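You operate a simulated robot arm through the tools that you are given. There is no shell and no other tool. Be economical: measure what you need, move in short steps, check, and stop when the job is done.

You run a simulated two-armed robot. Do the job below in one go: nothing can be reset, and whatever is moved stays where it is left.

## Task
Take the cap off the tall yellow-cap bottle and lay it down on the top of the wall bench. Put the vent cap in the white tray. Put the bottle marked "rinse" from the top of the far bench on the dark grey mat and the bottle that says "rain" on the far corner of the island. Fetch the small white carton that says "clamps" from the top of the far bench and set it on the middle shelf of the trolley. Pull the right bench drawer open. The order is free. Set down upright: bottle.
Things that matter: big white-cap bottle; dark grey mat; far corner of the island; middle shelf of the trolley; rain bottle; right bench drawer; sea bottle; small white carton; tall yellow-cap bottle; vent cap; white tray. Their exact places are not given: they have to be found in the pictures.

Only the result counts: the job must be done as asked and must still hold three seconds after the hand-in. Knocking over, shifting, dropping, spilling or breaking anything else fails it. A push-on lid holds only when it is set on centred and level and pressed home; a screw cap is set on level and turned clockwise until tight.

## Robot
Two 7-joint arms with two-finger parallel grippers on one trunk, on a base that drives. Base frame: it is fixed to the floor where the robot stands at the start and does not move with it; the origin is under the middle of the robot, x ahead of it, y to its left, z up; the surface under the hand at the start is at about z = 850. Lengths are in mm, angles in rad, forces in N, time in s.
The left shoulder is at the start at [88, 182, 1000], the right one opposite. With the tool pointing down near the work surface each hand reaches from about 280 to 760 mm from the robot's upright axis, wherever it stands, measured 20 degrees to its own side. Places, roughly: dark grey mat [-2700, 2600, 900]; far corner of the island [-2600, 2400, 800]; middle shelf of the trolley [-3700, 3700, 500]; right bench drawer [500, 400, 700]; small white carton [-6750, 3500, 1000]; tall yellow-cap bottle [750, 0, 1000]; vent cap [-6750, 500, 750]; white tray (22x15x4 cm) [-6900, 900, 900]. Payload 3.91 kg a hand.
Tool frame (each hand has its own): the origin (TCP) lies between the finger pads and is the grasp point; the fingertips stand 30 mm ahead of it; z points along the fingers, y is the line along which they close. The gripper opens to 110 mm. The fingers are 20 mm wide and 10 mm thick; the gripper's body (48 by 112 mm) begins 55 mm behind the TCP.
Orientation is that of the tool frame in the base frame, as a unit quaternion [w, x, y, z]. With the fingers straight down and closing along the base's y, the tool's x points along the base's -x, its y along +y and its z along -z.

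## Interface
- The arms move only by the tool servo_tool. It takes "left_increments", "right_increments" or both (then of equal length, played together; a hand with none holds still); each is a list of rows, each an object (a shift or turn left out is 0, a gripper value left out holds the last) with "turn": the turn, a rotation vector about the tool's x, y, z in rad, a list of three; "delta_pos": the shift along the tool's x, y, z in cm, a list of three; "fingers": the gripper command, from -1 (shut) to 1 (fully open), values between in proportion. In form: [{"turn": [rx, ry, rz], "delta_pos": [dx, dy, dz], "fingers": fingers}, ...]. A call has 1 to 8 rows; each row is the pose to reach, as a shift and turn from the pose commanded when the call began, along the tool's axes at that moment. Rows are played at 5 a second. More than 50 mm and 0.15 rad between two rows, or a gripper value outside its range, and nothing of the call is played. Where a pose cannot be reached the arm comes as near as it can. A force on the tool above 40 N (or 10 N above the force at the start of the call, whichever is more), or a blocked arm, ends the call early, and 0.2 s more pass. Each finger travels about 72 mm/s and halts on what it meets, pressing with about 32 N; the grip force reading is that of the motor and also rises with nothing between the fingers. The clock runs only during rows and for 0.2 s after the last one: add rows that repeat a pose to give the fingers time. The reply holds the time, the measured pose of the TCP, the force on the tool along the base axes, the opening and the grip force, in the units named above and with some noise, with the torque about the TCP (base axes, N m) and any sound that the robot's microphone picked up.
- Cameras (640 x 400 px; columns grow to the right, rows downward): "scene" is now at [207, 55.4, 1199.3]; the picture's right is [0.82, -0.57, 0.00], its down [-0.28, -0.39, -0.88] and it looks along [0.50, 0.72, -0.48] (base axes); focal length 214 px, centre (320, 200). "left" rides on the left gripper at [72, -17, -103] in its tool frame; the picture's right is [0.23, 0.97, 0.00], its down [-0.76, 0.18, -0.62] and it looks along [-0.61, 0.14, 0.78] (tool axes); focal length 222 px, centre (320, 200). "right" rides on the right gripper at [73, 17, -103] in its tool frame; the picture's right is [-0.23, 0.97, 0.00], its down [-0.76, -0.18, -0.62] and it looks along [-0.61, -0.14, 0.78] (tool axes); focal length 222 px, centre (320, 200).
- grab_frame(camera): a new picture of that camera. It takes no simulated time.
- lift_body(by): slides the trunk up (or, below 0, down) by that many mm; the arms and the scene camera ride with it, the base frame stays. It gives what a move gives, with no picture.
- drive_base(legs): drives the robot by 1 to 6 legs, each [ahead, left, turn to the left] in mm, mm and rad, along the robot's own axes; the way and the turn of a leg run together, so that a leg with both is an arc; at most 1500 mm and 3.142 rad a leg. The arms and the cameras ride along, it lands a little off, and it stops where it bumps. It gives what a move gives.
- turn_head(pan, tilt): turns the head with the scene camera to pan (to the left, within 1.396 rad either way) and tilt (down, from -0.506 to 1.204), counted from straight ahead of the robot. It gives what a move gives.
- measure_at(camera, pixels): for up to 12 pixels [column, row] of the newest picture of that camera ("zoom" is the newest enlarged one), the place [x, y, z] in the base frame of the surface seen there, good to about 2 mm, but the place of the scene camera against the robot may be out by one fixed shift of up to 25 mm in any direction. It takes no simulated time.
- zoom(camera, box): a new picture of the part [left, top, right, bottom] of that camera's present view, enlarged. It takes no simulated time.
- close_job(): hands the job in; it is judged then, once.

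Go step by step. Measure first, check grasps and placings, and put right what went wrong. The budget is 110 turns and 88 pictures, counting those below and the enlarged ones. Unless the task says otherwise, let go and move clear before handing in.

The tools are called after "Emit:" by a JSON object that holds its "name" and its "arguments". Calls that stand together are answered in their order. servo_tool: Moves the arms, as the interface text tells. Its arguments: {"type":"object","properties":{"left_increments":{"type":"array","items":{"type":"object","properties":{"turn":{"type":"array","items":{"type":"number"}},"delta_pos":{"type":"array","items":{"type":"number"}},"fingers":{"type":"number"}}}},"right_increments":{"type":"array","items":{"type":"object","properties":{"turn":{"type":"array","items":{"type":"number"}},"delta_pos":{"type":"array","items":{"type":"number"}},"fingers":{"type":"number"}}}}},"required":[]} The other tools are called the same way: lift_body (by) slides the trunk up or down; drive_base (legs) drives the base; turn_head (pan, tilt) turns the head that bears the scene camera; grab_frame (camera) takes a picture; measure_at (camera, pixels) gives the place of the surface under pixels of a picture; zoom (camera, box) takes an enlarged picture of a part of a camera's view; close_job () hands the job in.

At the start:

```text
t: 0.0
left_ee_pos: [322.3, 413.5, 1241.2]
left_tcp_rot: [0.0, 0.0, 1.0, 0.0]
left_wrist_force: [0.7, -0.4, 0.4]
left_torque: [0.02, 0.01, -0.01]
left_finger_gap: 110.1
left_gripper_force: 0.1
right_ee_pos: [427.8, 70.3, 1169.9]
right_tcp_rot: [-0.001, 0.006, 1.0, 0.005]
right_wrist_force: [0.7, 0.1, 0.3]
right_torque: [-0.01, -0.03, 0.02]
right_finger_gap: 110.0
right_gripper_force: 0.0
trunk travel left (down, up): [-259.0, 255.0]
robot x, y, heading: [0.8, -2.2, -0.003]
head pan, tilt: [0.45, 0.449]
```

scene: 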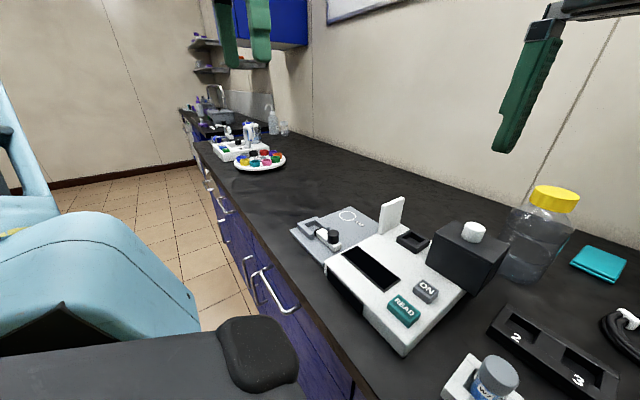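
right: 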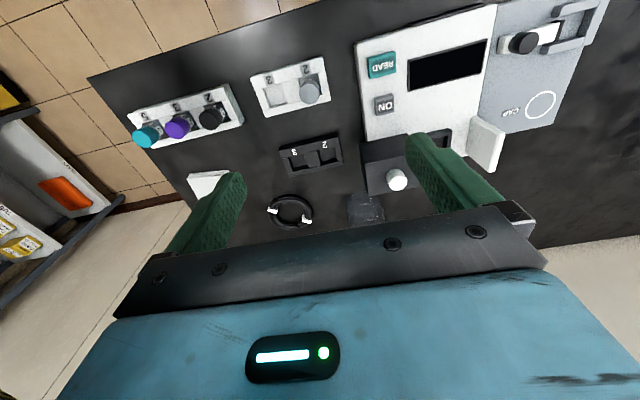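
left: 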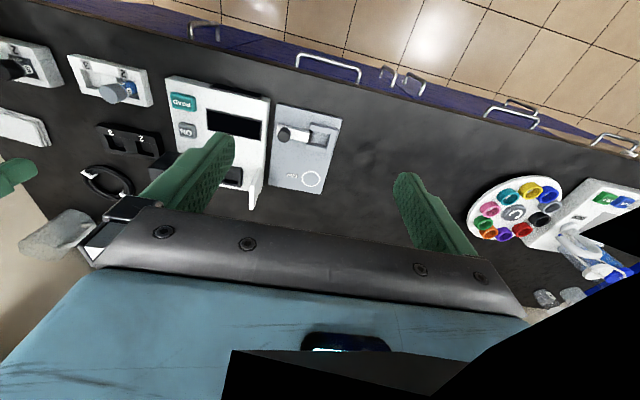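

The scene picture shows the yellow-cap bottle at about (550,200) and drawer handles at about (265,290). I'll measure these.

Emit:
{"name": "measure_at", "arguments": {"camera": "scene", "pixels": [[553, 190], [553, 208], [530, 240], [530, 275], [270, 285], [250, 265], [295, 308], [262, 275], [222, 215], [330, 235], [300, 160], [474, 230]]}}

Emit:
{"name": "turn_head", "arguments": {"pan": 0.0, "tilt": 0.6}}

Emit:
{"name": "grab_frame", "arguments": {"camera": "scene"}}

```text
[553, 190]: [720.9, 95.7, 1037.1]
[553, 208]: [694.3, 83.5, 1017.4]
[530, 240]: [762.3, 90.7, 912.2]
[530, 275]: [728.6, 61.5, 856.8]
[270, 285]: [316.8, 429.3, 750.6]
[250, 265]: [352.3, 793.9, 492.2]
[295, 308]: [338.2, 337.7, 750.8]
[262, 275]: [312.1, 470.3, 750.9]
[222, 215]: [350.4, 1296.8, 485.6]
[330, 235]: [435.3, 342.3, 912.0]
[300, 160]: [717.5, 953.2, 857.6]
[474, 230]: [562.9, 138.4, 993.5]
```

```text
t: 0.9
left_ee_pos: [322.8, 414.2, 1240.9]
left_tcp_rot: [0.0, 0.0, 1.0, -0.001]
left_wrist_force: [-0.9, -0.1, -0.6]
left_torque: [-0.01, 0.05, 0.05]
left_finger_gap: 110.0
left_gripper_force: 0.1
right_ee_pos: [434.3, 67.3, 1167.4]
right_tcp_rot: [-0.005, 0.012, 1.0, 0.007]
right_wrist_force: [0.5, -0.1, 0.1]
right_torque: [0.02, 0.01, -0.01]
right_finger_gap: 110.1
right_gripper_force: 0.0
trunk travel left (down, up): [-259.0, 255.0]
robot x, y, heading: [4.5, 2.2, -0.004]
head pan, tilt: [0.0, 0.6]
```

```text
84 pictures are left
```

scene: 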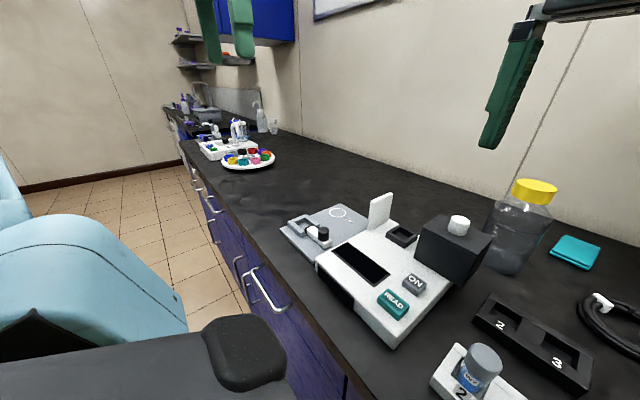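

The picture hardly changed though the head reports pan 0; I'll take another one.

Emit:
{"name": "grab_frame", "arguments": {"camera": "scene"}}

```text
83 pictures are left
```

scene: 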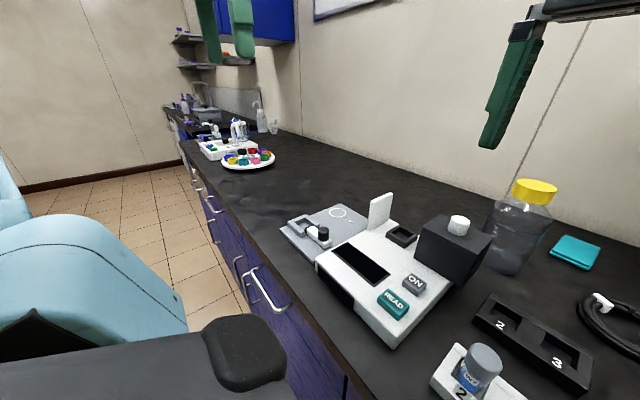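

The view is still the same; I'll test the head with a larger turn.

Emit:
{"name": "turn_head", "arguments": {"pan": -0.5, "tilt": 0.6}}

Emit:
{"name": "grab_frame", "arguments": {"camera": "scene"}}

```text
t: 1.8
left_ee_pos: [324.1, 414.0, 1239.9]
left_tcp_rot: [0.001, 0.0, 1.0, 0.0]
left_wrist_force: [-0.6, -0.1, -0.1]
left_torque: [0.01, 0.01, 0.0]
left_finger_gap: 109.9
left_gripper_force: 0.0
right_ee_pos: [433.5, 67.1, 1167.9]
right_tcp_rot: [-0.005, 0.013, 1.0, 0.008]
right_wrist_force: [0.1, -0.1, 0.7]
right_torque: [0.03, 0.03, 0.0]
right_finger_gap: 110.0
right_gripper_force: 0.1
trunk travel left (down, up): [-259.0, 255.0]
robot x, y, heading: [1.3, 1.1, -0.002]
head pan, tilt: [-0.499, 0.6]
```

```text
82 pictures are left
```

scene: 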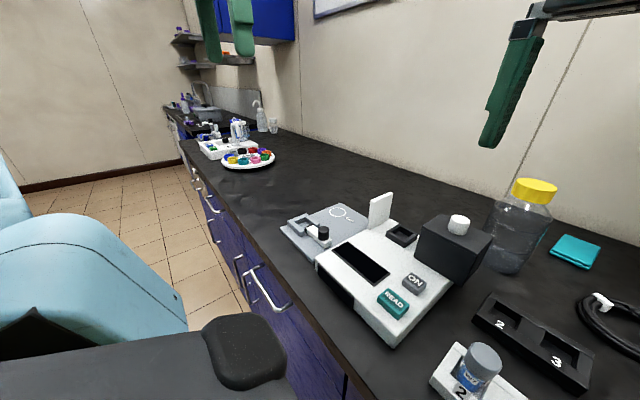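

The head reports turning, but the view stays put, so the scene camera may be stuck. I'll check measurements against the earlier ones and see whether the pictures can be trusted.

Emit:
{"name": "measure_at", "arguments": {"camera": "scene", "pixels": [[535, 184], [535, 202], [535, 193], [518, 190], [556, 193], [458, 224], [267, 290], [250, 268], [290, 308], [505, 265], [575, 252], [238, 262]]}}

Emit:
{"name": "measure_at", "arguments": {"camera": "right", "pixels": [[397, 180], [370, 215], [540, 105], [290, 210]]}}

Emit:
{"name": "turn_head", "arguments": {"pan": 1.2, "tilt": 0.2}}

Emit:
{"name": "grab_frame", "arguments": {"camera": "scene"}}

Emit:
{"name": "grab_frame", "arguments": {"camera": "right"}}

```text
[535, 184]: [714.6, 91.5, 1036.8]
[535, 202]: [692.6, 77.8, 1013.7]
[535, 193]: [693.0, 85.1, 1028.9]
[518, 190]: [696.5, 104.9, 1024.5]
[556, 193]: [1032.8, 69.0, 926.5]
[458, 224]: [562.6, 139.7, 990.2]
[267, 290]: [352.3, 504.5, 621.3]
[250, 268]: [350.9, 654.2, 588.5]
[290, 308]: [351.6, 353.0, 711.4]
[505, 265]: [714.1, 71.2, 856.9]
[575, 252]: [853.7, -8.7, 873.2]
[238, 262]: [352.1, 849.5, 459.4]
```

```text
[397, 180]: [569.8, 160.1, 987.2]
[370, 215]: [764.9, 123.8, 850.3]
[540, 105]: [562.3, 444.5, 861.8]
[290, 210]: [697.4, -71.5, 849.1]
```

```text
t: 3.6
left_ee_pos: [323.6, 413.4, 1240.3]
left_tcp_rot: [0.001, 0.0, 1.0, 0.001]
left_wrist_force: [-0.3, -0.6, 0.1]
left_torque: [-0.04, 0.0, -0.01]
left_finger_gap: 110.1
left_gripper_force: 0.1
right_ee_pos: [429.0, 71.4, 1170.3]
right_tcp_rot: [0.0, 0.006, 1.0, 0.004]
right_wrist_force: [-0.1, -0.6, -0.4]
right_torque: [0.0, -0.05, 0.02]
right_finger_gap: 109.9
right_gripper_force: 0.1
trunk travel left (down, up): [-259.0, 255.0]
robot x, y, heading: [-1.7, -0.1, 0.001]
head pan, tilt: [1.201, 0.201]
```

```text
81 pictures are left
```

scene: 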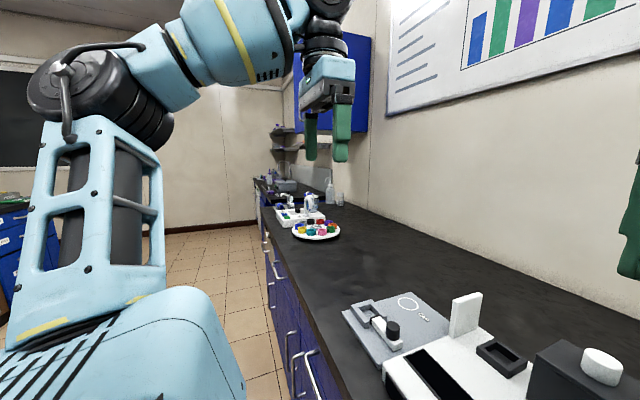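

```text
80 pictures are left
```

right: 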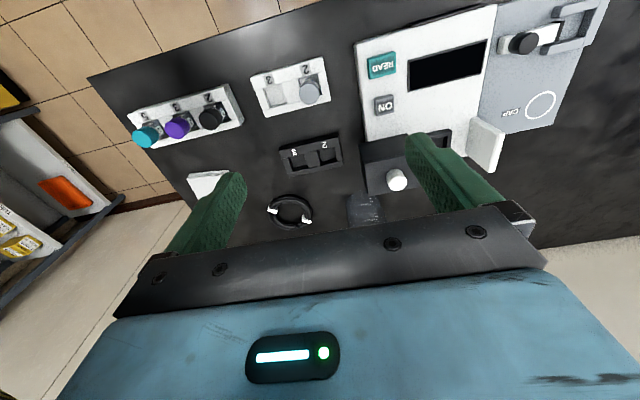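

The right arm's pose shifted when the head was told to pan to 0 or −0.5 and recovered now, so the right arm was blocking the head. I'll move the right arm off to its side and look again.

Emit:
{"name": "servo_tool", "arguments": {"right_increments": [{"delta_pos": [0, -4.5, 0]}, {"delta_pos": [0, -9, 0]}, {"delta_pos": [0, -13.5, 0]}, {"delta_pos": [0, -18, 0]}, {"delta_pos": [0, -22.5, 0]}, {"delta_pos": [0, -27, 0]}, {"delta_pos": [0, -31, 0]}, {"delta_pos": [0, -31, 0]}]}}

Emit:
{"name": "turn_head", "arguments": {"pan": 0.1, "tilt": 0.6}}

Emit:
{"name": "grab_frame", "arguments": {"camera": "scene"}}

```text
t: 4.0
left_ee_pos: [323.2, 413.1, 1240.5]
left_tcp_rot: [0.001, 0.0, 1.0, 0.001]
left_wrist_force: [-0.1, -0.1, 0.4]
left_torque: [0.0, -0.04, -0.04]
left_finger_gap: 110.3
left_gripper_force: 0.1
right_ee_pos: [433.1, 17.3, 1167.5]
right_tcp_rot: [0.0, 0.021, 1.0, 0.01]
right_wrist_force: [17.0, 15.8, 8.0]
right_torque: [-1.81, 2.87, -1.65]
right_finger_gap: 109.8
right_gripper_force: 0.0
trunk travel left (down, up): [-259.0, 255.0]
robot x, y, heading: [-0.4, 0.1, 0.002]
head pan, tilt: [1.201, 0.201]
stopped in row 2 (right hand): the force on the tool passed its limit at 54 N (the readings are from after the stop); the commanded pose is now the measured one
```

```text
t: 5.4
left_ee_pos: [323.7, 414.2, 1241.3]
left_tcp_rot: [0.0, 0.0, 1.0, 0.0]
left_wrist_force: [0.3, 0.6, 1.6]
left_torque: [0.02, -0.04, 0.0]
left_finger_gap: 110.0
left_gripper_force: 0.1
right_ee_pos: [432.4, 18.3, 1169.0]
right_tcp_rot: [0.001, 0.016, 1.0, 0.008]
right_wrist_force: [-0.4, 0.0, 0.3]
right_torque: [0.04, -0.01, 0.05]
right_finger_gap: 109.8
right_gripper_force: 0.1
trunk travel left (down, up): [-259.0, 255.0]
robot x, y, heading: [-0.1, 2.2, -0.0]
head pan, tilt: [0.099, 0.6]
```

```text
79 pictures are left
```

scene: 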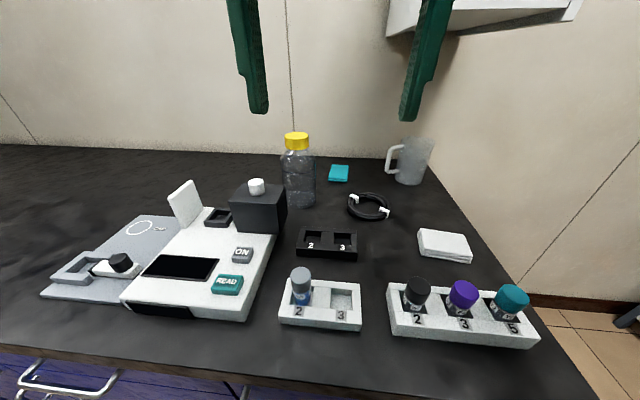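

The head is free now: the yellow cap is at (297,140), the left drawer handle at (68,385). I'll measure the cap and the bottle.

Emit:
{"name": "measure_at", "arguments": {"camera": "scene", "pixels": [[297, 134], [297, 146], [286, 141], [308, 141], [297, 165], [297, 202], [256, 185], [235, 205], [285, 205], [338, 172], [60, 387], [370, 205]]}}

Emit:
{"name": "zoom", "arguments": {"camera": "scene", "box": [220, 110, 380, 230]}}

Emit:
{"name": "turn_head", "arguments": {"pan": 0.55, "tilt": 1.0}}

Emit:
{"name": "grab_frame", "arguments": {"camera": "scene"}}

```text
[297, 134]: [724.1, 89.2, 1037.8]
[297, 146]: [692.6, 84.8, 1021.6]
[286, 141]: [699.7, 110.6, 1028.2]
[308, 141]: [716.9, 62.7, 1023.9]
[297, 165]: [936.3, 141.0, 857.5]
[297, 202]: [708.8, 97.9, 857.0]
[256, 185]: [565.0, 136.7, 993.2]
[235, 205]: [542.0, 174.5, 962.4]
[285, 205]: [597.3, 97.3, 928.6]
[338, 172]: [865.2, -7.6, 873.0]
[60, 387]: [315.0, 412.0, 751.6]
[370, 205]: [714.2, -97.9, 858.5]
```

```text
3.33 times, centred on (300, 170) of scene
```

zoom: 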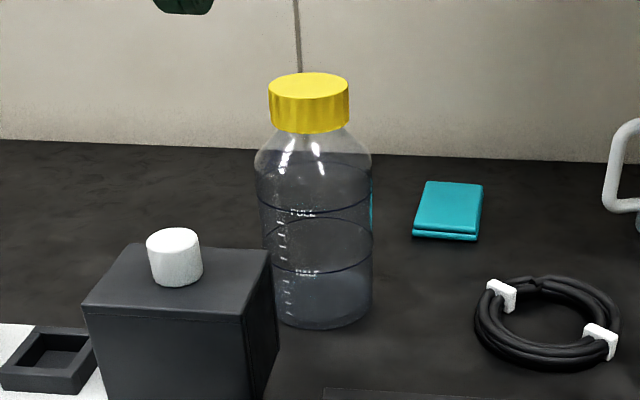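

```text
t: 6.3
left_ee_pos: [322.9, 413.7, 1240.5]
left_tcp_rot: [-0.001, 0.0, 1.0, 0.0]
left_wrist_force: [0.1, 0.2, -0.5]
left_torque: [0.01, 0.01, -0.02]
left_finger_gap: 110.0
left_gripper_force: 0.0
right_ee_pos: [431.3, 17.3, 1165.8]
right_tcp_rot: [-0.002, 0.016, 1.0, 0.008]
right_wrist_force: [-0.3, -0.8, 0.2]
right_torque: [0.02, -0.02, 0.03]
right_finger_gap: 110.4
right_gripper_force: 0.0
trunk travel left (down, up): [-259.0, 255.0]
robot x, y, heading: [-3.8, 0.5, -0.0]
head pan, tilt: [0.55, 1.0]
```

```text
77 pictures are left
```

scene: 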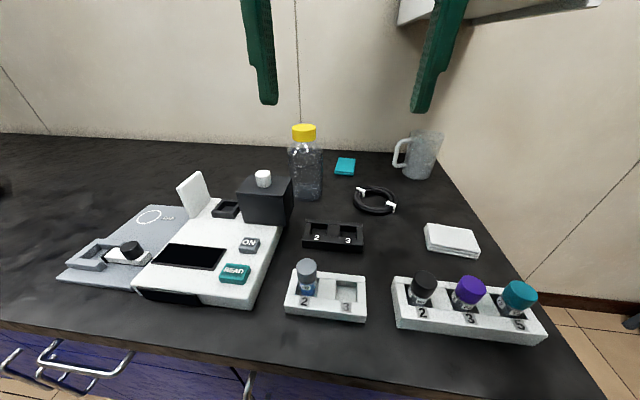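

The head is again held by the right arm. I'll move that arm forward and then to the right.

Emit:
{"name": "servo_tool", "arguments": {"right_increments": [{"delta_pos": [-4, 2, -2]}, {"delta_pos": [-8, 2, -4]}, {"delta_pos": [-12, 2, -4]}, {"delta_pos": [-13, -2, -4]}, {"delta_pos": [-13, -6.5, -4]}, {"delta_pos": [-13, -11, -4]}, {"delta_pos": [-13, -15.5, -4]}, {"delta_pos": [-13, -20, -4]}]}}

Emit:
{"name": "servo_tool", "arguments": {"right_increments": [{"delta_pos": [0, -4.5, 0]}, {"delta_pos": [0, -9, 0]}, {"delta_pos": [0, -9, 0]}]}}

Emit:
{"name": "turn_head", "arguments": {"pan": 0.65, "tilt": 0.9}}

Emit:
{"name": "grab_frame", "arguments": {"camera": "scene"}}

```text
t: 8.1
left_ee_pos: [323.2, 409.6, 1242.3]
left_tcp_rot: [0.001, -0.001, 1.0, 0.002]
left_wrist_force: [1.0, -0.5, -0.3]
left_torque: [0.09, -0.02, -0.01]
left_finger_gap: 109.9
left_gripper_force: 0.0
right_ee_pos: [556.0, -187.5, 1180.0]
right_tcp_rot: [0.003, 0.018, 1.0, 0.011]
right_wrist_force: [-1.1, -0.7, -1.0]
right_torque: [0.03, 0.01, 0.0]
right_finger_gap: 110.1
right_gripper_force: 0.1
right hand out of reach, approached as far as the arm can: row 2, 3, 4, 5, 6, 7, 8
trunk travel left (down, up): [-259.0, 255.0]
robot x, y, heading: [-2.2, 0.2, 0.002]
head pan, tilt: [0.55, 1.0]
```

```text
t: 8.9
left_ee_pos: [322.6, 414.2, 1240.3]
left_tcp_rot: [0.001, 0.0, 1.0, 0.0]
left_wrist_force: [-0.7, -0.7, -0.4]
left_torque: [0.0, 0.0, 0.02]
left_finger_gap: 110.2
left_gripper_force: 0.0
right_ee_pos: [558.1, -270.0, 1163.6]
right_tcp_rot: [0.002, 0.016, 1.0, 0.007]
right_wrist_force: [0.3, 0.4, -0.5]
right_torque: [0.0, -0.02, 0.01]
right_finger_gap: 109.9
right_gripper_force: 0.0
right hand out of reach, approached as far as the arm can: row 1, 2, 3
trunk travel left (down, up): [-259.0, 255.0]
robot x, y, heading: [-1.5, -1.8, 0.001]
head pan, tilt: [0.55, 1.0]
```

```text
t: 9.6
left_ee_pos: [322.4, 412.9, 1240.8]
left_tcp_rot: [0.0, -0.001, 1.0, 0.0]
left_wrist_force: [0.5, -0.6, -0.9]
left_torque: [0.02, 0.0, 0.0]
left_finger_gap: 110.0
left_gripper_force: 0.0
right_ee_pos: [558.4, -270.1, 1163.3]
right_tcp_rot: [0.001, 0.017, 1.0, 0.01]
right_wrist_force: [0.1, -0.5, 0.5]
right_torque: [-0.01, 0.0, -0.04]
right_finger_gap: 110.2
right_gripper_force: 0.0
trunk travel left (down, up): [-259.0, 255.0]
robot x, y, heading: [-0.1, -1.2, -0.001]
head pan, tilt: [0.649, 0.901]
```

```text
76 pictures are left
```

scene: 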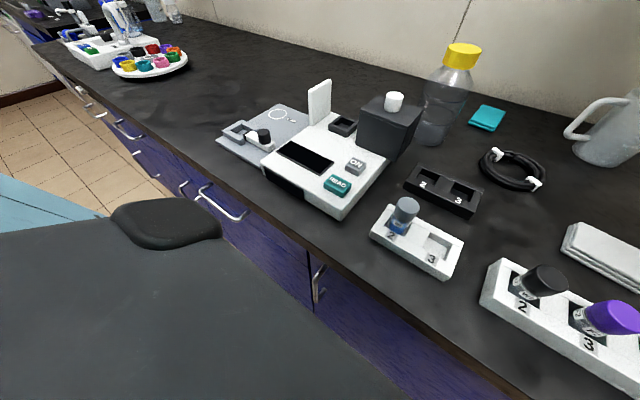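

The head is free now and I can see the drawer handle at (222,203). Next I'll shift the base right a little and raise the trunk, so the left hand can reach the cap from above.

Emit:
{"name": "measure_at", "arguments": {"camera": "scene", "pixels": [[222, 213], [200, 190], [245, 212], [318, 285], [130, 130], [184, 187], [270, 240], [462, 50], [462, 60], [300, 254], [250, 208], [100, 90]]}}

Emit:
{"name": "zoom", "arguments": {"camera": "scene", "box": [80, 100, 340, 310]}}

Emit:
{"name": "lift_body", "arguments": {"by": 170}}

Emit:
{"name": "drive_base", "arguments": {"legs": [[0, -120, 0]]}}

```text
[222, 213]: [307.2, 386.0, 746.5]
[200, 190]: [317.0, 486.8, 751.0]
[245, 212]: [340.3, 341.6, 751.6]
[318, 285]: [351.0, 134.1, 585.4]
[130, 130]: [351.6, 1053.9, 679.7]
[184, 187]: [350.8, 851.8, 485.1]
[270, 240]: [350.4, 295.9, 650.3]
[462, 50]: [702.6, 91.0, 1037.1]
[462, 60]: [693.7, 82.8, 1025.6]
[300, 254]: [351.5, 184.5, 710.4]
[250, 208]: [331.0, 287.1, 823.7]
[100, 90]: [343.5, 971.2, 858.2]
```

```text
1.90 times, centred on (210, 205) of scene
```

zoom: 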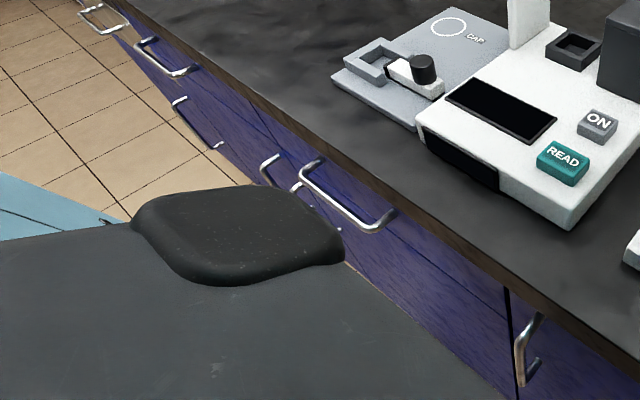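

```text
t: 11.5
left_ee_pos: [323.0, 413.6, 1409.6]
left_tcp_rot: [0.0, 0.001, 1.0, 0.0]
left_wrist_force: [0.4, 0.2, -0.8]
left_torque: [0.0, -0.01, 0.01]
left_finger_gap: 109.8
left_gripper_force: 0.0
right_ee_pos: [560.1, -269.4, 1332.1]
right_tcp_rot: [0.0, 0.017, 1.0, 0.008]
right_wrist_force: [0.6, 1.4, -0.2]
right_torque: [-0.01, 0.01, 0.0]
right_finger_gap: 110.0
right_gripper_force: 0.1
trunk travel left (down, up): [-429.0, 85.0]
robot x, y, heading: [0.2, -0.0, -0.003]
head pan, tilt: [0.649, 0.901]
```

```text
t: 13.2
left_ee_pos: [322.4, 294.8, 1410.3]
left_tcp_rot: [-0.001, 0.0, 1.0, 0.001]
left_wrist_force: [-0.9, 0.0, -0.1]
left_torque: [0.03, 0.02, 0.01]
left_finger_gap: 110.1
left_gripper_force: 0.2
right_ee_pos: [559.0, -387.8, 1333.2]
right_tcp_rot: [0.0, 0.017, 1.0, 0.008]
right_wrist_force: [0.2, -0.1, -0.4]
right_torque: [0.01, -0.03, -0.04]
right_finger_gap: 109.9
right_gripper_force: 0.0
trunk travel left (down, up): [-429.0, 85.0]
robot x, y, heading: [0.8, -119.3, 0.0]
head pan, tilt: [0.649, 0.901]
```

The base and trunk moved as asked. I'll bring the left hand near the bottle for an accurate look with its own camera.

Emit:
{"name": "servo_tool", "arguments": {"left_increments": [{"delta_pos": [-3.3, -2.4, 2.5]}, {"delta_pos": [-6.6, -4.8, 5]}, {"delta_pos": [-9.9, -7.2, 7.5]}, {"delta_pos": [-13.2, -9.6, 10]}, {"delta_pos": [-16.5, -12, 12.5]}, {"delta_pos": [-19.8, -14.4, 15]}, {"delta_pos": [-23.1, -16.8, 17.5]}, {"delta_pos": [-26.4, -19.2, 20]}]}}

Emit:
{"name": "grab_frame", "arguments": {"camera": "left"}}

```text
t: 15.0
left_ee_pos: [560.7, 122.6, 1203.4]
left_tcp_rot: [0.001, -0.001, 1.0, 0.001]
left_wrist_force: [-1.7, -0.5, 0.6]
left_torque: [-0.01, -0.03, -0.01]
left_finger_gap: 110.0
left_gripper_force: 0.1
left hand out of reach, approached as far as the arm can: row 7, 8
right_ee_pos: [557.8, -388.4, 1332.8]
right_tcp_rot: [0.0, 0.016, 1.0, 0.008]
right_wrist_force: [0.2, -0.1, 1.0]
right_torque: [0.02, 0.01, 0.0]
right_finger_gap: 109.9
right_gripper_force: 0.1
trunk travel left (down, up): [-429.0, 85.0]
robot x, y, heading: [2.5, -121.5, 0.0]
head pan, tilt: [0.649, 0.901]
```

```text
74 pictures are left
```

left: 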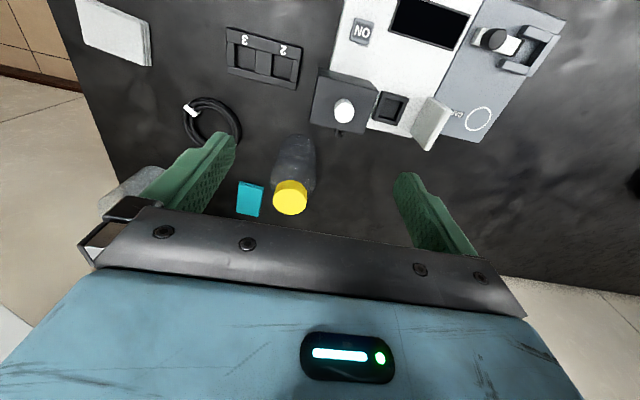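

The yellow cap is at (290,200) in the left view. I'll measure it there for an exact position.

Emit:
{"name": "measure_at", "arguments": {"camera": "left", "pixels": [[290, 203], [290, 210], [277, 203], [304, 203], [290, 196], [290, 184], [343, 111], [270, 75], [240, 200], [283, 196], [297, 196]]}}

Emit:
{"name": "zoom", "arguments": {"camera": "left", "box": [240, 120, 340, 220]}}

```text
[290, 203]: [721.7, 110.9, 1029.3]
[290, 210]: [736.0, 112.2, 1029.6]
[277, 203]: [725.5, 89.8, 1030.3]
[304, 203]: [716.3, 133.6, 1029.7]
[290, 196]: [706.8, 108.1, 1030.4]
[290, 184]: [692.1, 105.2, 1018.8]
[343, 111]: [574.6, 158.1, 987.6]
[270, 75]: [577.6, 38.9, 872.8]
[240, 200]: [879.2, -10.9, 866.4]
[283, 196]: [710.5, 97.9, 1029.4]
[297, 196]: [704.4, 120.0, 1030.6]
```

```text
4.00 times, centred on (290, 170) of left
```

zoom: 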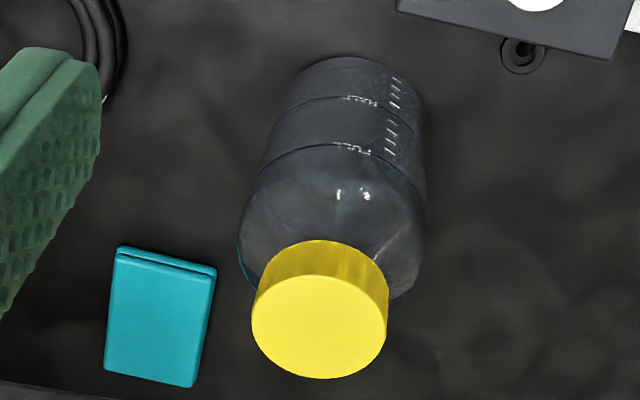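

The cap top is centred at (719,111,1030) with a diameter of about 54 mm. The scene camera's correction is about (+6,+21,−7). I'll raise the trunk and drive forward slightly to gain reach.

Emit:
{"name": "lift_body", "arguments": {"by": 70}}

Emit:
{"name": "drive_base", "arguments": {"legs": [[60, 0, 0]]}}

```text
t: 16.1
left_ee_pos: [504.8, 122.6, 1388.7]
left_tcp_rot: [0.109, -0.002, 0.994, -0.001]
left_wrist_force: [0.5, -0.3, -0.8]
left_torque: [-0.02, 0.0, -0.02]
left_finger_gap: 110.0
left_gripper_force: 0.1
right_ee_pos: [556.3, -387.1, 1405.8]
right_tcp_rot: [0.004, 0.016, 1.0, 0.009]
right_wrist_force: [1.4, 0.1, -0.8]
right_torque: [0.03, 0.07, 0.02]
right_finger_gap: 110.0
right_gripper_force: 0.1
trunk travel left (down, up): [-499.0, 15.0]
robot x, y, heading: [-0.7, -118.3, -0.001]
head pan, tilt: [0.649, 0.901]
```

```text
t: 17.0
left_ee_pos: [559.2, 123.5, 1394.0]
left_tcp_rot: [0.112, -0.002, 0.994, -0.002]
left_wrist_force: [-0.2, -1.0, 0.1]
left_torque: [0.02, -0.05, 0.02]
left_finger_gap: 109.8
left_gripper_force: 0.1
right_ee_pos: [610.9, -387.6, 1410.9]
right_tcp_rot: [0.007, 0.016, 1.0, 0.009]
right_wrist_force: [-0.4, 1.0, 1.1]
right_torque: [0.01, -0.01, 0.0]
right_finger_gap: 109.8
right_gripper_force: 0.1
trunk travel left (down, up): [-499.0, 15.0]
robot x, y, heading: [61.7, -117.6, -0.002]
head pan, tilt: [0.649, 0.901]
```

The left hand got tilted by 0.22 rad when out of reach. I'll straighten it while bringing it above the cap.

Emit:
{"name": "servo_tool", "arguments": {"left_increments": [{"delta_pos": [-0.6, -0.3, 4.5], "turn": [0, 0.1, 0]}, {"delta_pos": [-1.2, -0.5, 9], "turn": [0, 0.2, 0]}, {"delta_pos": [-1.8, -0.8, 13.5], "turn": [0, 0.224, 0]}, {"delta_pos": [-2.5, -1, 18], "turn": [0, 0.224, 0]}, {"delta_pos": [-3.1, -1.2, 22], "turn": [0, 0.224, 0]}, {"delta_pos": [-3.1, -1.2, 22], "turn": [0, 0.224, 0]}]}}

```text
t: 18.4
left_ee_pos: [617.1, 123.9, 1170.1]
left_tcp_rot: [-0.001, -0.001, 1.0, -0.001]
left_wrist_force: [0.2, 0.1, 0.6]
left_torque: [0.0, -0.02, -0.02]
left_finger_gap: 109.9
left_gripper_force: 0.1
left hand out of reach, approached as far as the arm can: row 1, 2, 3, 4, 5, 6
right_ee_pos: [613.6, -388.9, 1406.7]
right_tcp_rot: [0.004, 0.016, 1.0, 0.008]
right_wrist_force: [0.1, -0.2, -0.1]
right_torque: [-0.03, 0.0, -0.02]
right_finger_gap: 109.9
right_gripper_force: 0.1
trunk travel left (down, up): [-499.0, 15.0]
robot x, y, heading: [55.2, -119.2, 0.002]
head pan, tilt: [0.649, 0.901]
```

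The reach at this height is limited, but should grow lower down. I'll descend to z≈1080 (fingertips above the cap), then move forward.

Emit:
{"name": "servo_tool", "arguments": {"left_increments": [{"delta_pos": [0, 0, 4.5]}, {"delta_pos": [0, 0, 9]}, {"delta_pos": [-4, 0, 9]}, {"delta_pos": [-8, 0, 9]}, {"delta_pos": [-8, 0, 9]}]}}

```text
t: 19.6
left_ee_pos: [636.4, 150.1, 1084.2]
left_tcp_rot: [-0.002, -0.001, 1.0, -0.002]
left_wrist_force: [-0.1, 0.3, 0.1]
left_torque: [-0.04, 0.0, -0.01]
left_finger_gap: 110.2
left_gripper_force: 0.0
left hand out of reach, approached as far as the arm can: row 3, 4, 5
right_ee_pos: [614.7, -387.8, 1408.1]
right_tcp_rot: [0.005, 0.016, 1.0, 0.009]
right_wrist_force: [0.9, -0.5, -0.5]
right_torque: [-0.01, 0.0, 0.0]
right_finger_gap: 109.8
right_gripper_force: 0.1
trunk travel left (down, up): [-499.0, 15.0]
robot x, y, heading: [60.3, -119.3, -0.002]
head pan, tilt: [0.649, 0.901]
```

The arm stopped short at x=636. I'll try once more from here to see whether it's a true limit.

Emit:
{"name": "servo_tool", "arguments": {"left_increments": [{"delta_pos": [-3, -2, 0]}, {"delta_pos": [-6, -3.5, 0]}, {"delta_pos": [-8, -3.9, 0]}, {"delta_pos": [-8, -3.9, 0]}, {"delta_pos": [-8, -3.9, 0]}]}}

```text
t: 20.8
left_ee_pos: [636.9, 150.1, 1088.7]
left_tcp_rot: [-0.001, -0.001, 1.0, -0.001]
left_wrist_force: [0.7, -0.4, 0.3]
left_torque: [0.0, 0.02, -0.01]
left_finger_gap: 109.9
left_gripper_force: 0.0
left hand out of reach, approached as far as the arm can: row 1, 2, 3, 4, 5
right_ee_pos: [614.4, -386.8, 1406.1]
right_tcp_rot: [0.006, 0.016, 1.0, 0.009]
right_wrist_force: [0.3, -0.3, 0.3]
right_torque: [0.02, 0.0, 0.01]
right_finger_gap: 110.1
right_gripper_force: 0.1
trunk travel left (down, up): [-499.0, 15.0]
robot x, y, heading: [61.2, -117.7, 0.0]
head pan, tilt: [0.649, 0.901]
```

It's a real limit at this posture. I'll drive closer to the bench in small legs (fingertips are 28 mm above the cap top).

Emit:
{"name": "drive_base", "arguments": {"legs": [[50, 0, 0], [50, 0, 0]]}}

```text
t: 22.3
left_ee_pos: [713.2, 150.1, 1087.9]
left_tcp_rot: [-0.003, -0.001, 1.0, -0.002]
left_wrist_force: [0.4, 0.1, -0.7]
left_torque: [0.01, 0.03, 0.02]
left_finger_gap: 110.0
left_gripper_force: 0.0
right_ee_pos: [691.1, -388.7, 1405.6]
right_tcp_rot: [0.004, 0.017, 1.0, 0.009]
right_wrist_force: [0.7, -0.2, 0.0]
right_torque: [0.01, 0.05, 0.01]
right_finger_gap: 110.0
right_gripper_force: 0.1
trunk travel left (down, up): [-499.0, 15.0]
robot x, y, heading: [128.5, -115.5, 0.003]
head pan, tilt: [0.649, 0.901]
stopped in leg 2: the robot was blocked; the commanded pose is now the measured one
```

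The base stopped against the bench at x≈137, and the hand is at x=713. Now I'll shift it sideways over the cap.

Emit:
{"name": "servo_tool", "arguments": {"left_increments": [{"delta_pos": [-0.3, -2, 0]}, {"delta_pos": [-0.6, -3.9, 0]}, {"delta_pos": [-0.6, -3.9, 0]}]}}

Emit:
{"name": "grab_frame", "arguments": {"camera": "left"}}

```text
t: 23.1
left_ee_pos: [696.0, 126.0, 1092.0]
left_tcp_rot: [-0.001, -0.001, 1.0, -0.003]
left_wrist_force: [-0.3, 0.2, 0.5]
left_torque: [0.0, -0.02, 0.03]
left_finger_gap: 110.2
left_gripper_force: 0.1
left hand out of reach, approached as far as the arm can: row 1, 2, 3
right_ee_pos: [685.9, -387.6, 1408.8]
right_tcp_rot: [0.007, 0.017, 1.0, 0.009]
right_wrist_force: [0.3, 0.9, 0.1]
right_torque: [0.03, 0.0, 0.01]
right_finger_gap: 110.2
right_gripper_force: 0.1
trunk travel left (down, up): [-499.0, 15.0]
robot x, y, heading: [133.1, -118.6, -0.0]
head pan, tilt: [0.649, 0.901]
```

```text
72 pictures are left
```

left: 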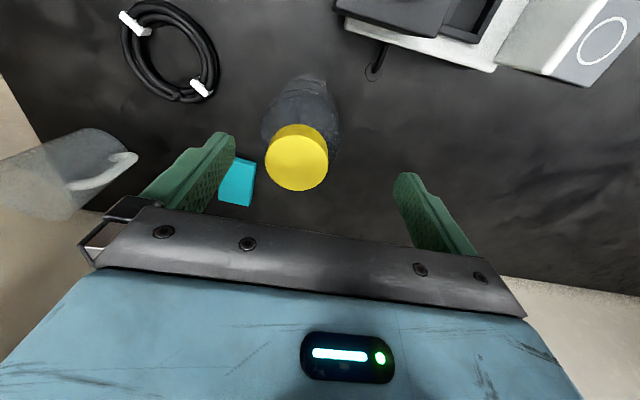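

Reach is still short (696 instead of 719). I'll look at the left arm's posture with the scene camera to see what limits it.

Emit:
{"name": "turn_head", "arguments": {"pan": 0.9, "tilt": 0.0}}

Emit:
{"name": "grab_frame", "arguments": {"camera": "scene"}}

```text
t: 24.3
left_ee_pos: [694.7, 124.4, 1092.5]
left_tcp_rot: [-0.001, -0.001, 1.0, -0.002]
left_wrist_force: [-0.3, -0.3, 0.4]
left_torque: [0.02, 0.0, 0.0]
left_finger_gap: 109.9
left_gripper_force: 0.0
right_ee_pos: [686.1, -388.1, 1408.8]
right_tcp_rot: [0.006, 0.018, 1.0, 0.008]
right_wrist_force: [0.3, 0.0, -0.1]
right_torque: [0.03, 0.0, 0.0]
right_finger_gap: 110.0
right_gripper_force: 0.2
trunk travel left (down, up): [-499.0, 15.0]
robot x, y, heading: [134.3, -118.2, -0.0]
head pan, tilt: [0.901, 0.0]
```

```text
71 pictures are left
```

scene: 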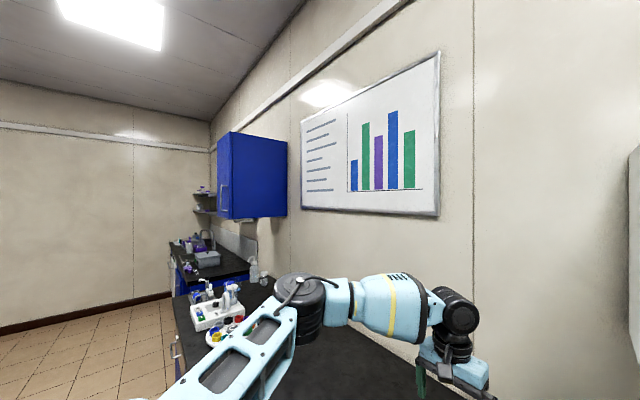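

The elbow is folded out to the left, so this is an awkward arm posture rather than arm length. I'll swing the hand out left and forward to see how reach behaves there.

Emit:
{"name": "servo_tool", "arguments": {"left_increments": [{"delta_pos": [0, 5, 0]}, {"delta_pos": [0, 10, 0]}, {"delta_pos": [0, 15, 0]}, {"delta_pos": [0, 19, 0]}, {"delta_pos": [-4, 19, 0]}, {"delta_pos": [-8, 19, 0]}, {"delta_pos": [-12, 19, 0]}, {"delta_pos": [-12, 19, 0]}]}}

```text
t: 26.1
left_ee_pos: [745.1, 314.9, 1091.4]
left_tcp_rot: [0.001, -0.001, 1.0, -0.001]
left_wrist_force: [0.5, -0.1, 1.1]
left_torque: [0.03, 0.02, -0.04]
left_finger_gap: 109.8
left_gripper_force: 0.1
left hand out of reach, approached as far as the arm can: row 6, 7, 8
right_ee_pos: [687.0, -387.6, 1407.5]
right_tcp_rot: [0.006, 0.017, 1.0, 0.009]
right_wrist_force: [0.3, 0.5, 0.3]
right_torque: [0.03, 0.02, -0.03]
right_finger_gap: 110.0
right_gripper_force: 0.1
trunk travel left (down, up): [-499.0, 15.0]
robot x, y, heading: [130.7, -119.6, 0.004]
head pan, tilt: [0.901, 0.0]
```

Further out to the left the reach is fine (750 mm). So I'll shift the base right by 200; first I'll check what stands on the right side.

Emit:
{"name": "measure_at", "arguments": {"camera": "right", "pixels": [[70, 190], [20, 240], [110, 200], [20, 120], [60, 150], [150, 170]]}}

Emit:
{"name": "grab_frame", "arguments": {"camera": "right"}}

```text
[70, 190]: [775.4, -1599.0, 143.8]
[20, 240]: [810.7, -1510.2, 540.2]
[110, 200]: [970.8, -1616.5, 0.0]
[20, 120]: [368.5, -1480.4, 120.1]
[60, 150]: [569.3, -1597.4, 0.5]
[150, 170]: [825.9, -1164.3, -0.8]
```

```text
70 pictures are left
```

right: 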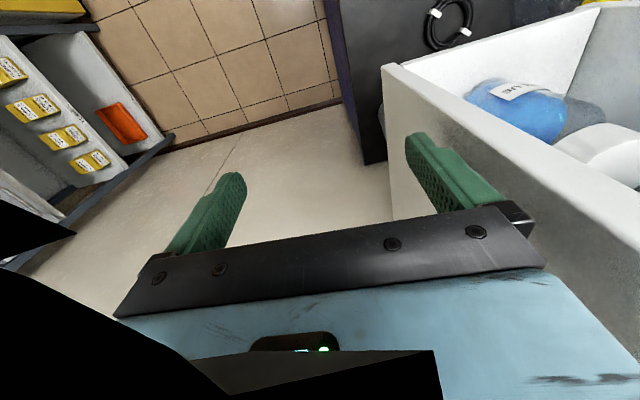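

The shelves are far off (y≈−1500), but a white wall bin is close to the right hand. I'll measure it.

Emit:
{"name": "measure_at", "arguments": {"camera": "right", "pixels": [[395, 100], [395, 180], [500, 40], [600, 190], [520, 105], [560, 300], [440, 120], [220, 200], [480, 200]]}}

```text
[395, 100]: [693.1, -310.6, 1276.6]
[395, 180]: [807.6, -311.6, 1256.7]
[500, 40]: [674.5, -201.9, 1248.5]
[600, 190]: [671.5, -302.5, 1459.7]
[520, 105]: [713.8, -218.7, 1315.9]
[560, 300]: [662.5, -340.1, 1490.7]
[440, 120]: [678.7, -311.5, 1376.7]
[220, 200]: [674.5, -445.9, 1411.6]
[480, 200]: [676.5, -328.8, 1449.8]
```

The bin rim is below and to the left of the right hand, so driving right moves away from it. I'll drive 200 right; the left hand will ride to just above the cap.

Emit:
{"name": "drive_base", "arguments": {"legs": [[0, -200, 0]]}}

Emit:
{"name": "servo_tool", "arguments": {"left_increments": [{"turn": [0, 0, 0.1]}, {"turn": [0, 0, 0.1]}]}}

Emit:
{"name": "grab_frame", "arguments": {"camera": "left"}}

```text
t: 27.4
left_ee_pos: [737.1, 285.1, 1093.2]
left_tcp_rot: [0.0, -0.005, 1.0, -0.002]
left_wrist_force: [-0.1, 0.3, 0.2]
left_torque: [0.03, -0.02, 0.03]
left_finger_gap: 110.2
left_gripper_force: 0.1
right_ee_pos: [684.2, -418.4, 1408.3]
right_tcp_rot: [0.006, 0.015, 1.0, 0.009]
right_wrist_force: [-0.3, -0.6, 0.1]
right_torque: [0.01, -0.05, -0.03]
right_finger_gap: 109.8
right_gripper_force: 0.0
trunk travel left (down, up): [-499.0, 15.0]
robot x, y, heading: [126.0, -151.4, 0.007]
head pan, tilt: [0.901, 0.0]
stopped in leg 1: the robot was blocked; the commanded pose is now the measured one
```

```text
t: 28.0
left_ee_pos: [736.7, 284.4, 1092.9]
left_tcp_rot: [0.001, 0.047, 0.999, -0.002]
left_wrist_force: [-0.1, -0.2, -0.2]
left_torque: [0.02, -0.02, -0.02]
left_finger_gap: 110.3
left_gripper_force: 0.1
right_ee_pos: [684.9, -416.3, 1408.7]
right_tcp_rot: [0.007, 0.014, 1.0, 0.009]
right_wrist_force: [0.0, 0.0, 0.2]
right_torque: [0.0, 0.02, 0.0]
right_finger_gap: 109.8
right_gripper_force: 0.0
trunk travel left (down, up): [-499.0, 15.0]
robot x, y, heading: [128.3, -150.2, 0.007]
head pan, tilt: [0.901, 0.0]
```

```text
69 pictures are left
```

left: 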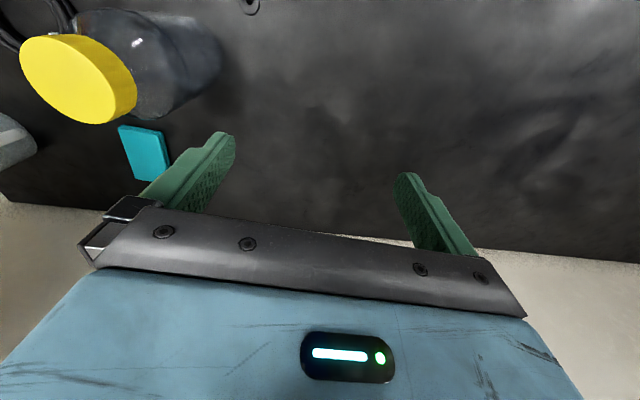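

The sideways drive was blocked, probably by a cabinet handle. I'll back off 60, go right 170, then come in again, with the left hand riding well above the bottle.

Emit:
{"name": "drive_base", "arguments": {"legs": [[-60, 0, 0], [0, -170, -0.007], [55, 0, 0]]}}

```text
t: 31.2
left_ee_pos: [715.4, 99.9, 1091.6]
left_tcp_rot: [-0.001, 0.053, 0.999, -0.003]
left_wrist_force: [0.2, 0.5, 0.4]
left_torque: [-0.02, 0.03, 0.04]
left_finger_gap: 110.1
left_gripper_force: 0.0
right_ee_pos: [649.7, -603.3, 1406.1]
right_tcp_rot: [0.006, 0.024, 1.0, 0.01]
right_wrist_force: [0.6, 0.3, -0.6]
right_torque: [0.01, 0.09, 0.05]
right_finger_gap: 110.1
right_gripper_force: 0.1
trunk travel left (down, up): [-499.0, 15.0]
robot x, y, heading: [94.0, -328.8, -0.012]
head pan, tilt: [0.901, 0.0]
stopped in leg 3: the robot was blocked; the commanded pose is now the measured one
```

The hand is nearly over the cap. I'll centre it and pre-turn it clockwise by 1 rad for the unscrewing stroke.

Emit:
{"name": "servo_tool", "arguments": {"left_increments": [{"delta_pos": [-0.24, 1.14, 0], "turn": [0, 0, 0.14]}, {"delta_pos": [-0.24, 1.14, 0], "turn": [0, 0, 0.28]}, {"delta_pos": [-0.24, 1.14, 0], "turn": [0, 0, 0.42]}, {"delta_pos": [-0.24, 1.14, 0], "turn": [0, 0, 0.56]}, {"delta_pos": [-0.24, 1.14, 0], "turn": [0, 0, 0.7]}, {"delta_pos": [-0.24, 1.14, 0], "turn": [0, 0, 0.84]}, {"delta_pos": [-0.24, 1.14, 0], "turn": [0, 0, 0.98]}, {"delta_pos": [-0.24, 1.14, 0], "turn": [0, 0, 0.98]}]}}

Emit:
{"name": "grab_frame", "arguments": {"camera": "left"}}

```text
t: 33.0
left_ee_pos: [710.9, 111.7, 1095.5]
left_tcp_rot: [0.004, 0.517, 0.856, 0.0]
left_wrist_force: [0.7, 0.3, 0.2]
left_torque: [0.02, -0.01, 0.01]
left_finger_gap: 110.2
left_gripper_force: 0.1
left hand out of reach, approached as far as the arm can: row 1, 2, 3, 4, 5, 6, 7, 8
right_ee_pos: [643.7, -603.4, 1410.3]
right_tcp_rot: [0.009, 0.022, 1.0, 0.009]
right_wrist_force: [0.4, -0.7, 0.1]
right_torque: [0.01, -0.02, 0.02]
right_finger_gap: 109.9
right_gripper_force: 0.1
trunk travel left (down, up): [-499.0, 15.0]
robot x, y, heading: [93.5, -325.1, -0.013]
head pan, tilt: [0.901, 0.0]
```

```text
68 pictures are left
```

left: 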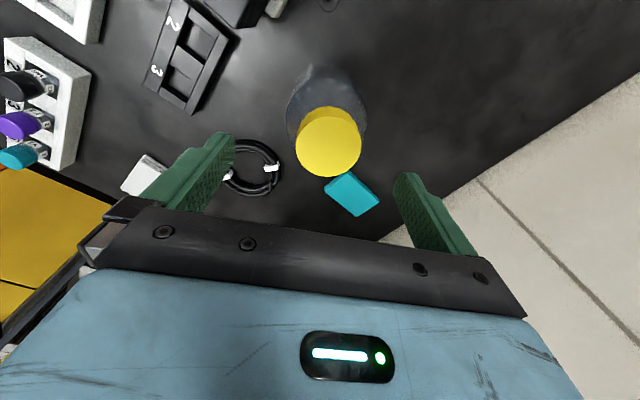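

The TCP is about 8 mm short of centre. I'll re-measure the cap with this view before descending.

Emit:
{"name": "measure_at", "arguments": {"camera": "left", "pixels": [[330, 148], [330, 130], [330, 165], [302, 150], [356, 142], [345, 150], [315, 150], [330, 118]]}}

Emit:
{"name": "zoom", "arguments": {"camera": "left", "box": [250, 60, 410, 220]}}

```text
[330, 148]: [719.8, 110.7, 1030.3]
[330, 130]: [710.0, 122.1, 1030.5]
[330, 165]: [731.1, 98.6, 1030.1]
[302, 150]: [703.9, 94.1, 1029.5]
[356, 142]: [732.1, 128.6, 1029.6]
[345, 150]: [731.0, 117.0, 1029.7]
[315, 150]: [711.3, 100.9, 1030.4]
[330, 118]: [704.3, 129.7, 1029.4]
```

```text
2.50 times, centred on (330, 140) of left
```

zoom: 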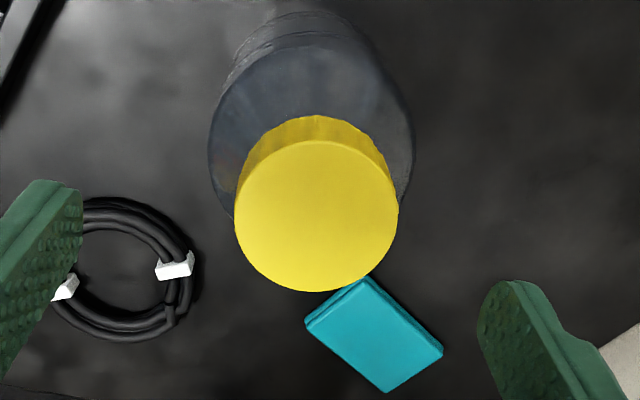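

The cap centre is confirmed at (719,111,1030). I'll descend to TCP z≈1037 and close the fingers.

Emit:
{"name": "servo_tool", "arguments": {"left_increments": [{"delta_pos": [-0.43, 0.68, 0]}, {"delta_pos": [-0.43, 0.68, 2]}, {"delta_pos": [-0.43, 0.68, 4]}, {"delta_pos": [-0.43, 0.68, 5.8]}, {"delta_pos": [-0.43, 0.68, 5.8]}, {"delta_pos": [-0.43, 0.68, 5.8]}]}}

```text
t: 34.4
left_ee_pos: [704.2, 109.0, 1039.3]
left_tcp_rot: [0.004, 0.517, 0.856, 0.0]
left_wrist_force: [0.1, 0.2, 0.3]
left_torque: [0.0, 0.09, 0.02]
left_finger_gap: 110.1
left_gripper_force: 0.1
left hand out of reach, approached as far as the arm can: row 1, 2, 3, 4, 5, 6
right_ee_pos: [645.2, -603.4, 1411.1]
right_tcp_rot: [0.009, 0.022, 1.0, 0.01]
right_wrist_force: [-1.0, -0.1, -0.2]
right_torque: [0.0, -0.03, -0.01]
right_finger_gap: 110.2
right_gripper_force: 0.1
trunk travel left (down, up): [-499.0, 15.0]
robot x, y, heading: [92.4, -329.4, -0.011]
head pan, tilt: [0.901, 0.0]
```

The reach shrinks when the hand is lower than the shoulder, so I'll raise the hand and lower the trunk instead.

Emit:
{"name": "servo_tool", "arguments": {"left_increments": [{"delta_pos": [0, 0, -4]}, {"delta_pos": [0, 0, -8]}, {"delta_pos": [0, 0, -10]}, {"delta_pos": [0, 0, -10]}]}}

Emit:
{"name": "lift_body", "arguments": {"by": -90}}

```text
t: 35.4
left_ee_pos: [702.3, 110.2, 1140.2]
left_tcp_rot: [0.004, 0.516, 0.856, -0.001]
left_wrist_force: [0.6, 0.2, 0.3]
left_torque: [0.01, 0.03, -0.04]
left_finger_gap: 109.9
left_gripper_force: 0.2
right_ee_pos: [643.3, -602.2, 1410.2]
right_tcp_rot: [0.009, 0.022, 1.0, 0.009]
right_wrist_force: [-0.5, 0.9, 1.2]
right_torque: [0.0, -0.03, -0.03]
right_finger_gap: 110.0
right_gripper_force: 0.1
trunk travel left (down, up): [-499.0, 15.0]
robot x, y, heading: [92.5, -330.1, -0.008]
head pan, tilt: [0.901, 0.0]
```

```text
t: 36.6
left_ee_pos: [702.7, 108.7, 1049.7]
left_tcp_rot: [0.004, 0.518, 0.856, -0.001]
left_wrist_force: [-0.2, -0.1, 0.0]
left_torque: [0.03, -0.06, 0.01]
left_finger_gap: 110.0
left_gripper_force: 0.2
right_ee_pos: [643.6, -602.6, 1322.5]
right_tcp_rot: [0.01, 0.023, 1.0, 0.01]
right_wrist_force: [0.9, 0.0, 0.5]
right_torque: [-0.06, -0.01, 0.0]
right_finger_gap: 109.8
right_gripper_force: 0.0
trunk travel left (down, up): [-409.0, 105.0]
robot x, y, heading: [95.2, -328.8, -0.01]
head pan, tilt: [0.901, 0.0]
```

Now I'll try to centre on the cap: 16 mm forward.

Emit:
{"name": "servo_tool", "arguments": {"left_increments": [{"delta_pos": [-0.3, 0.8, 0]}, {"delta_pos": [-0.57, 1.51, 0]}, {"delta_pos": [-0.57, 1.51, 1.2]}, {"delta_pos": [-0.57, 1.51, 1.2]}]}}

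```text
t: 37.6
left_ee_pos: [720.2, 111.0, 1037.8]
left_tcp_rot: [0.004, 0.517, 0.856, -0.001]
left_wrist_force: [0.3, -0.1, 0.7]
left_torque: [0.02, -0.03, 0.0]
left_finger_gap: 110.1
left_gripper_force: 0.0
right_ee_pos: [643.0, -603.7, 1320.7]
right_tcp_rot: [0.009, 0.024, 1.0, 0.009]
right_wrist_force: [-1.1, 0.0, 1.7]
right_torque: [-0.05, 0.0, -0.01]
right_finger_gap: 110.0
right_gripper_force: 0.0
trunk travel left (down, up): [-409.0, 105.0]
robot x, y, heading: [92.7, -322.6, -0.008]
head pan, tilt: [0.901, 0.0]
```

The hand is centred on the cap at (720,111,1038). I'll close and begin turning counter-clockwise.

Emit:
{"name": "servo_tool", "arguments": {"left_increments": [{"fingers": -1}, {"fingers": -1}, {"fingers": -1}, {"fingers": -1}, {"turn": [0, 0, -0.12]}, {"turn": [0, 0, -0.24]}, {"turn": [0, 0, -0.36]}, {"turn": [0, 0, -0.36]}]}}

Emit:
{"name": "zoom", "arguments": {"camera": "left", "box": [200, 40, 460, 220]}}

```text
t: 39.4
left_ee_pos: [720.8, 108.8, 1037.5]
left_tcp_rot: [0.003, 0.356, 0.934, 0.0]
left_wrist_force: [-1.7, 1.0, -1.0]
left_torque: [0.08, -0.01, -0.03]
left_finger_gap: 52.6
left_gripper_force: 32.0
right_ee_pos: [643.1, -604.6, 1319.8]
right_tcp_rot: [0.009, 0.024, 1.0, 0.009]
right_wrist_force: [1.2, 0.6, 0.0]
right_torque: [-0.04, 0.11, 0.02]
right_finger_gap: 110.0
right_gripper_force: 0.0
trunk travel left (down, up): [-409.0, 105.0]
robot x, y, heading: [93.7, -328.2, -0.011]
head pan, tilt: [0.901, 0.0]
```

```text
2.22 times, centred on (330, 130) of left
```

zoom: 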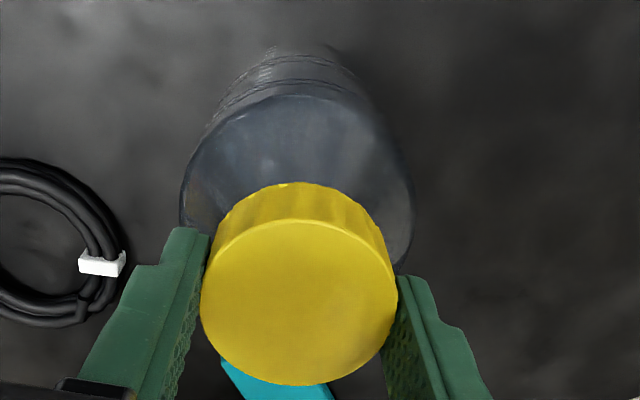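

Gripped at 52.6 mm, and the turn shows hardly any torque. I'll keep turning counter-clockwise.

Emit:
{"name": "servo_tool", "arguments": {"left_increments": [{"turn": [0, 0, -0.14]}, {"turn": [0, 0, -0.28]}, {"turn": [0, 0, -0.42]}, {"turn": [0, 0, -0.56]}, {"turn": [0, 0, -0.7]}, {"turn": [0, 0, -0.84]}, {"turn": [0, 0, -0.98]}, {"turn": [0, 0, -1.12]}]}}

Emit:
{"name": "turn_head", "arguments": {"pan": 0.6, "tilt": 0.5}}

Emit:
{"name": "grab_frame", "arguments": {"camera": "scene"}}

```text
t: 41.2
left_ee_pos: [721.0, 109.2, 1036.9]
left_tcp_rot: [0.003, -0.195, 0.981, -0.003]
left_wrist_force: [2.2, -0.2, 0.7]
left_torque: [0.13, -0.4, -0.05]
left_finger_gap: 52.7
left_gripper_force: 32.2
right_ee_pos: [643.3, -605.7, 1321.3]
right_tcp_rot: [0.009, 0.024, 1.0, 0.009]
right_wrist_force: [0.7, 0.1, 0.4]
right_torque: [0.01, 0.0, -0.03]
right_finger_gap: 110.1
right_gripper_force: 0.0
trunk travel left (down, up): [-409.0, 105.0]
robot x, y, heading: [93.9, -328.9, -0.015]
head pan, tilt: [0.901, 0.0]
```

```text
t: 42.1
left_ee_pos: [721.0, 108.6, 1038.3]
left_tcp_rot: [0.003, -0.194, 0.981, -0.003]
left_wrist_force: [0.5, -0.7, 1.9]
left_torque: [0.02, -0.03, -0.01]
left_finger_gap: 52.9
left_gripper_force: 32.2
right_ee_pos: [643.3, -605.4, 1321.2]
right_tcp_rot: [0.009, 0.025, 1.0, 0.011]
right_wrist_force: [-0.3, -0.6, 0.4]
right_torque: [-0.03, 0.0, -0.01]
right_finger_gap: 110.1
right_gripper_force: 0.1
trunk travel left (down, up): [-409.0, 105.0]
robot x, y, heading: [91.7, -327.5, -0.01]
head pan, tilt: [0.6, 0.499]
```

```text
65 pictures are left
```

scene: 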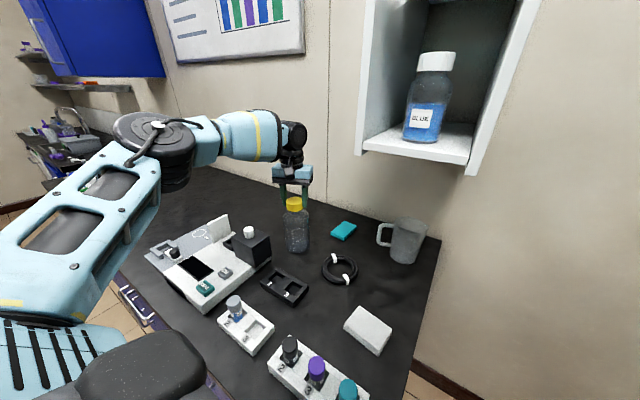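

I'll zoom on the bottle to see whether its graduations have turned with the cap.

Emit:
{"name": "zoom", "arguments": {"camera": "scene", "box": [250, 170, 350, 260]}}

```text
4.44 times, centred on (300, 215) of scene
```

zoom: 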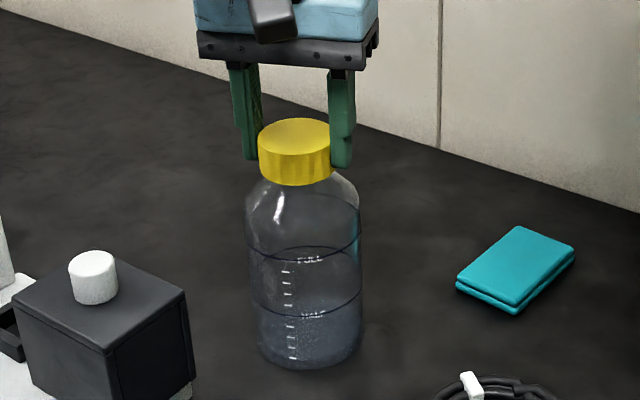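

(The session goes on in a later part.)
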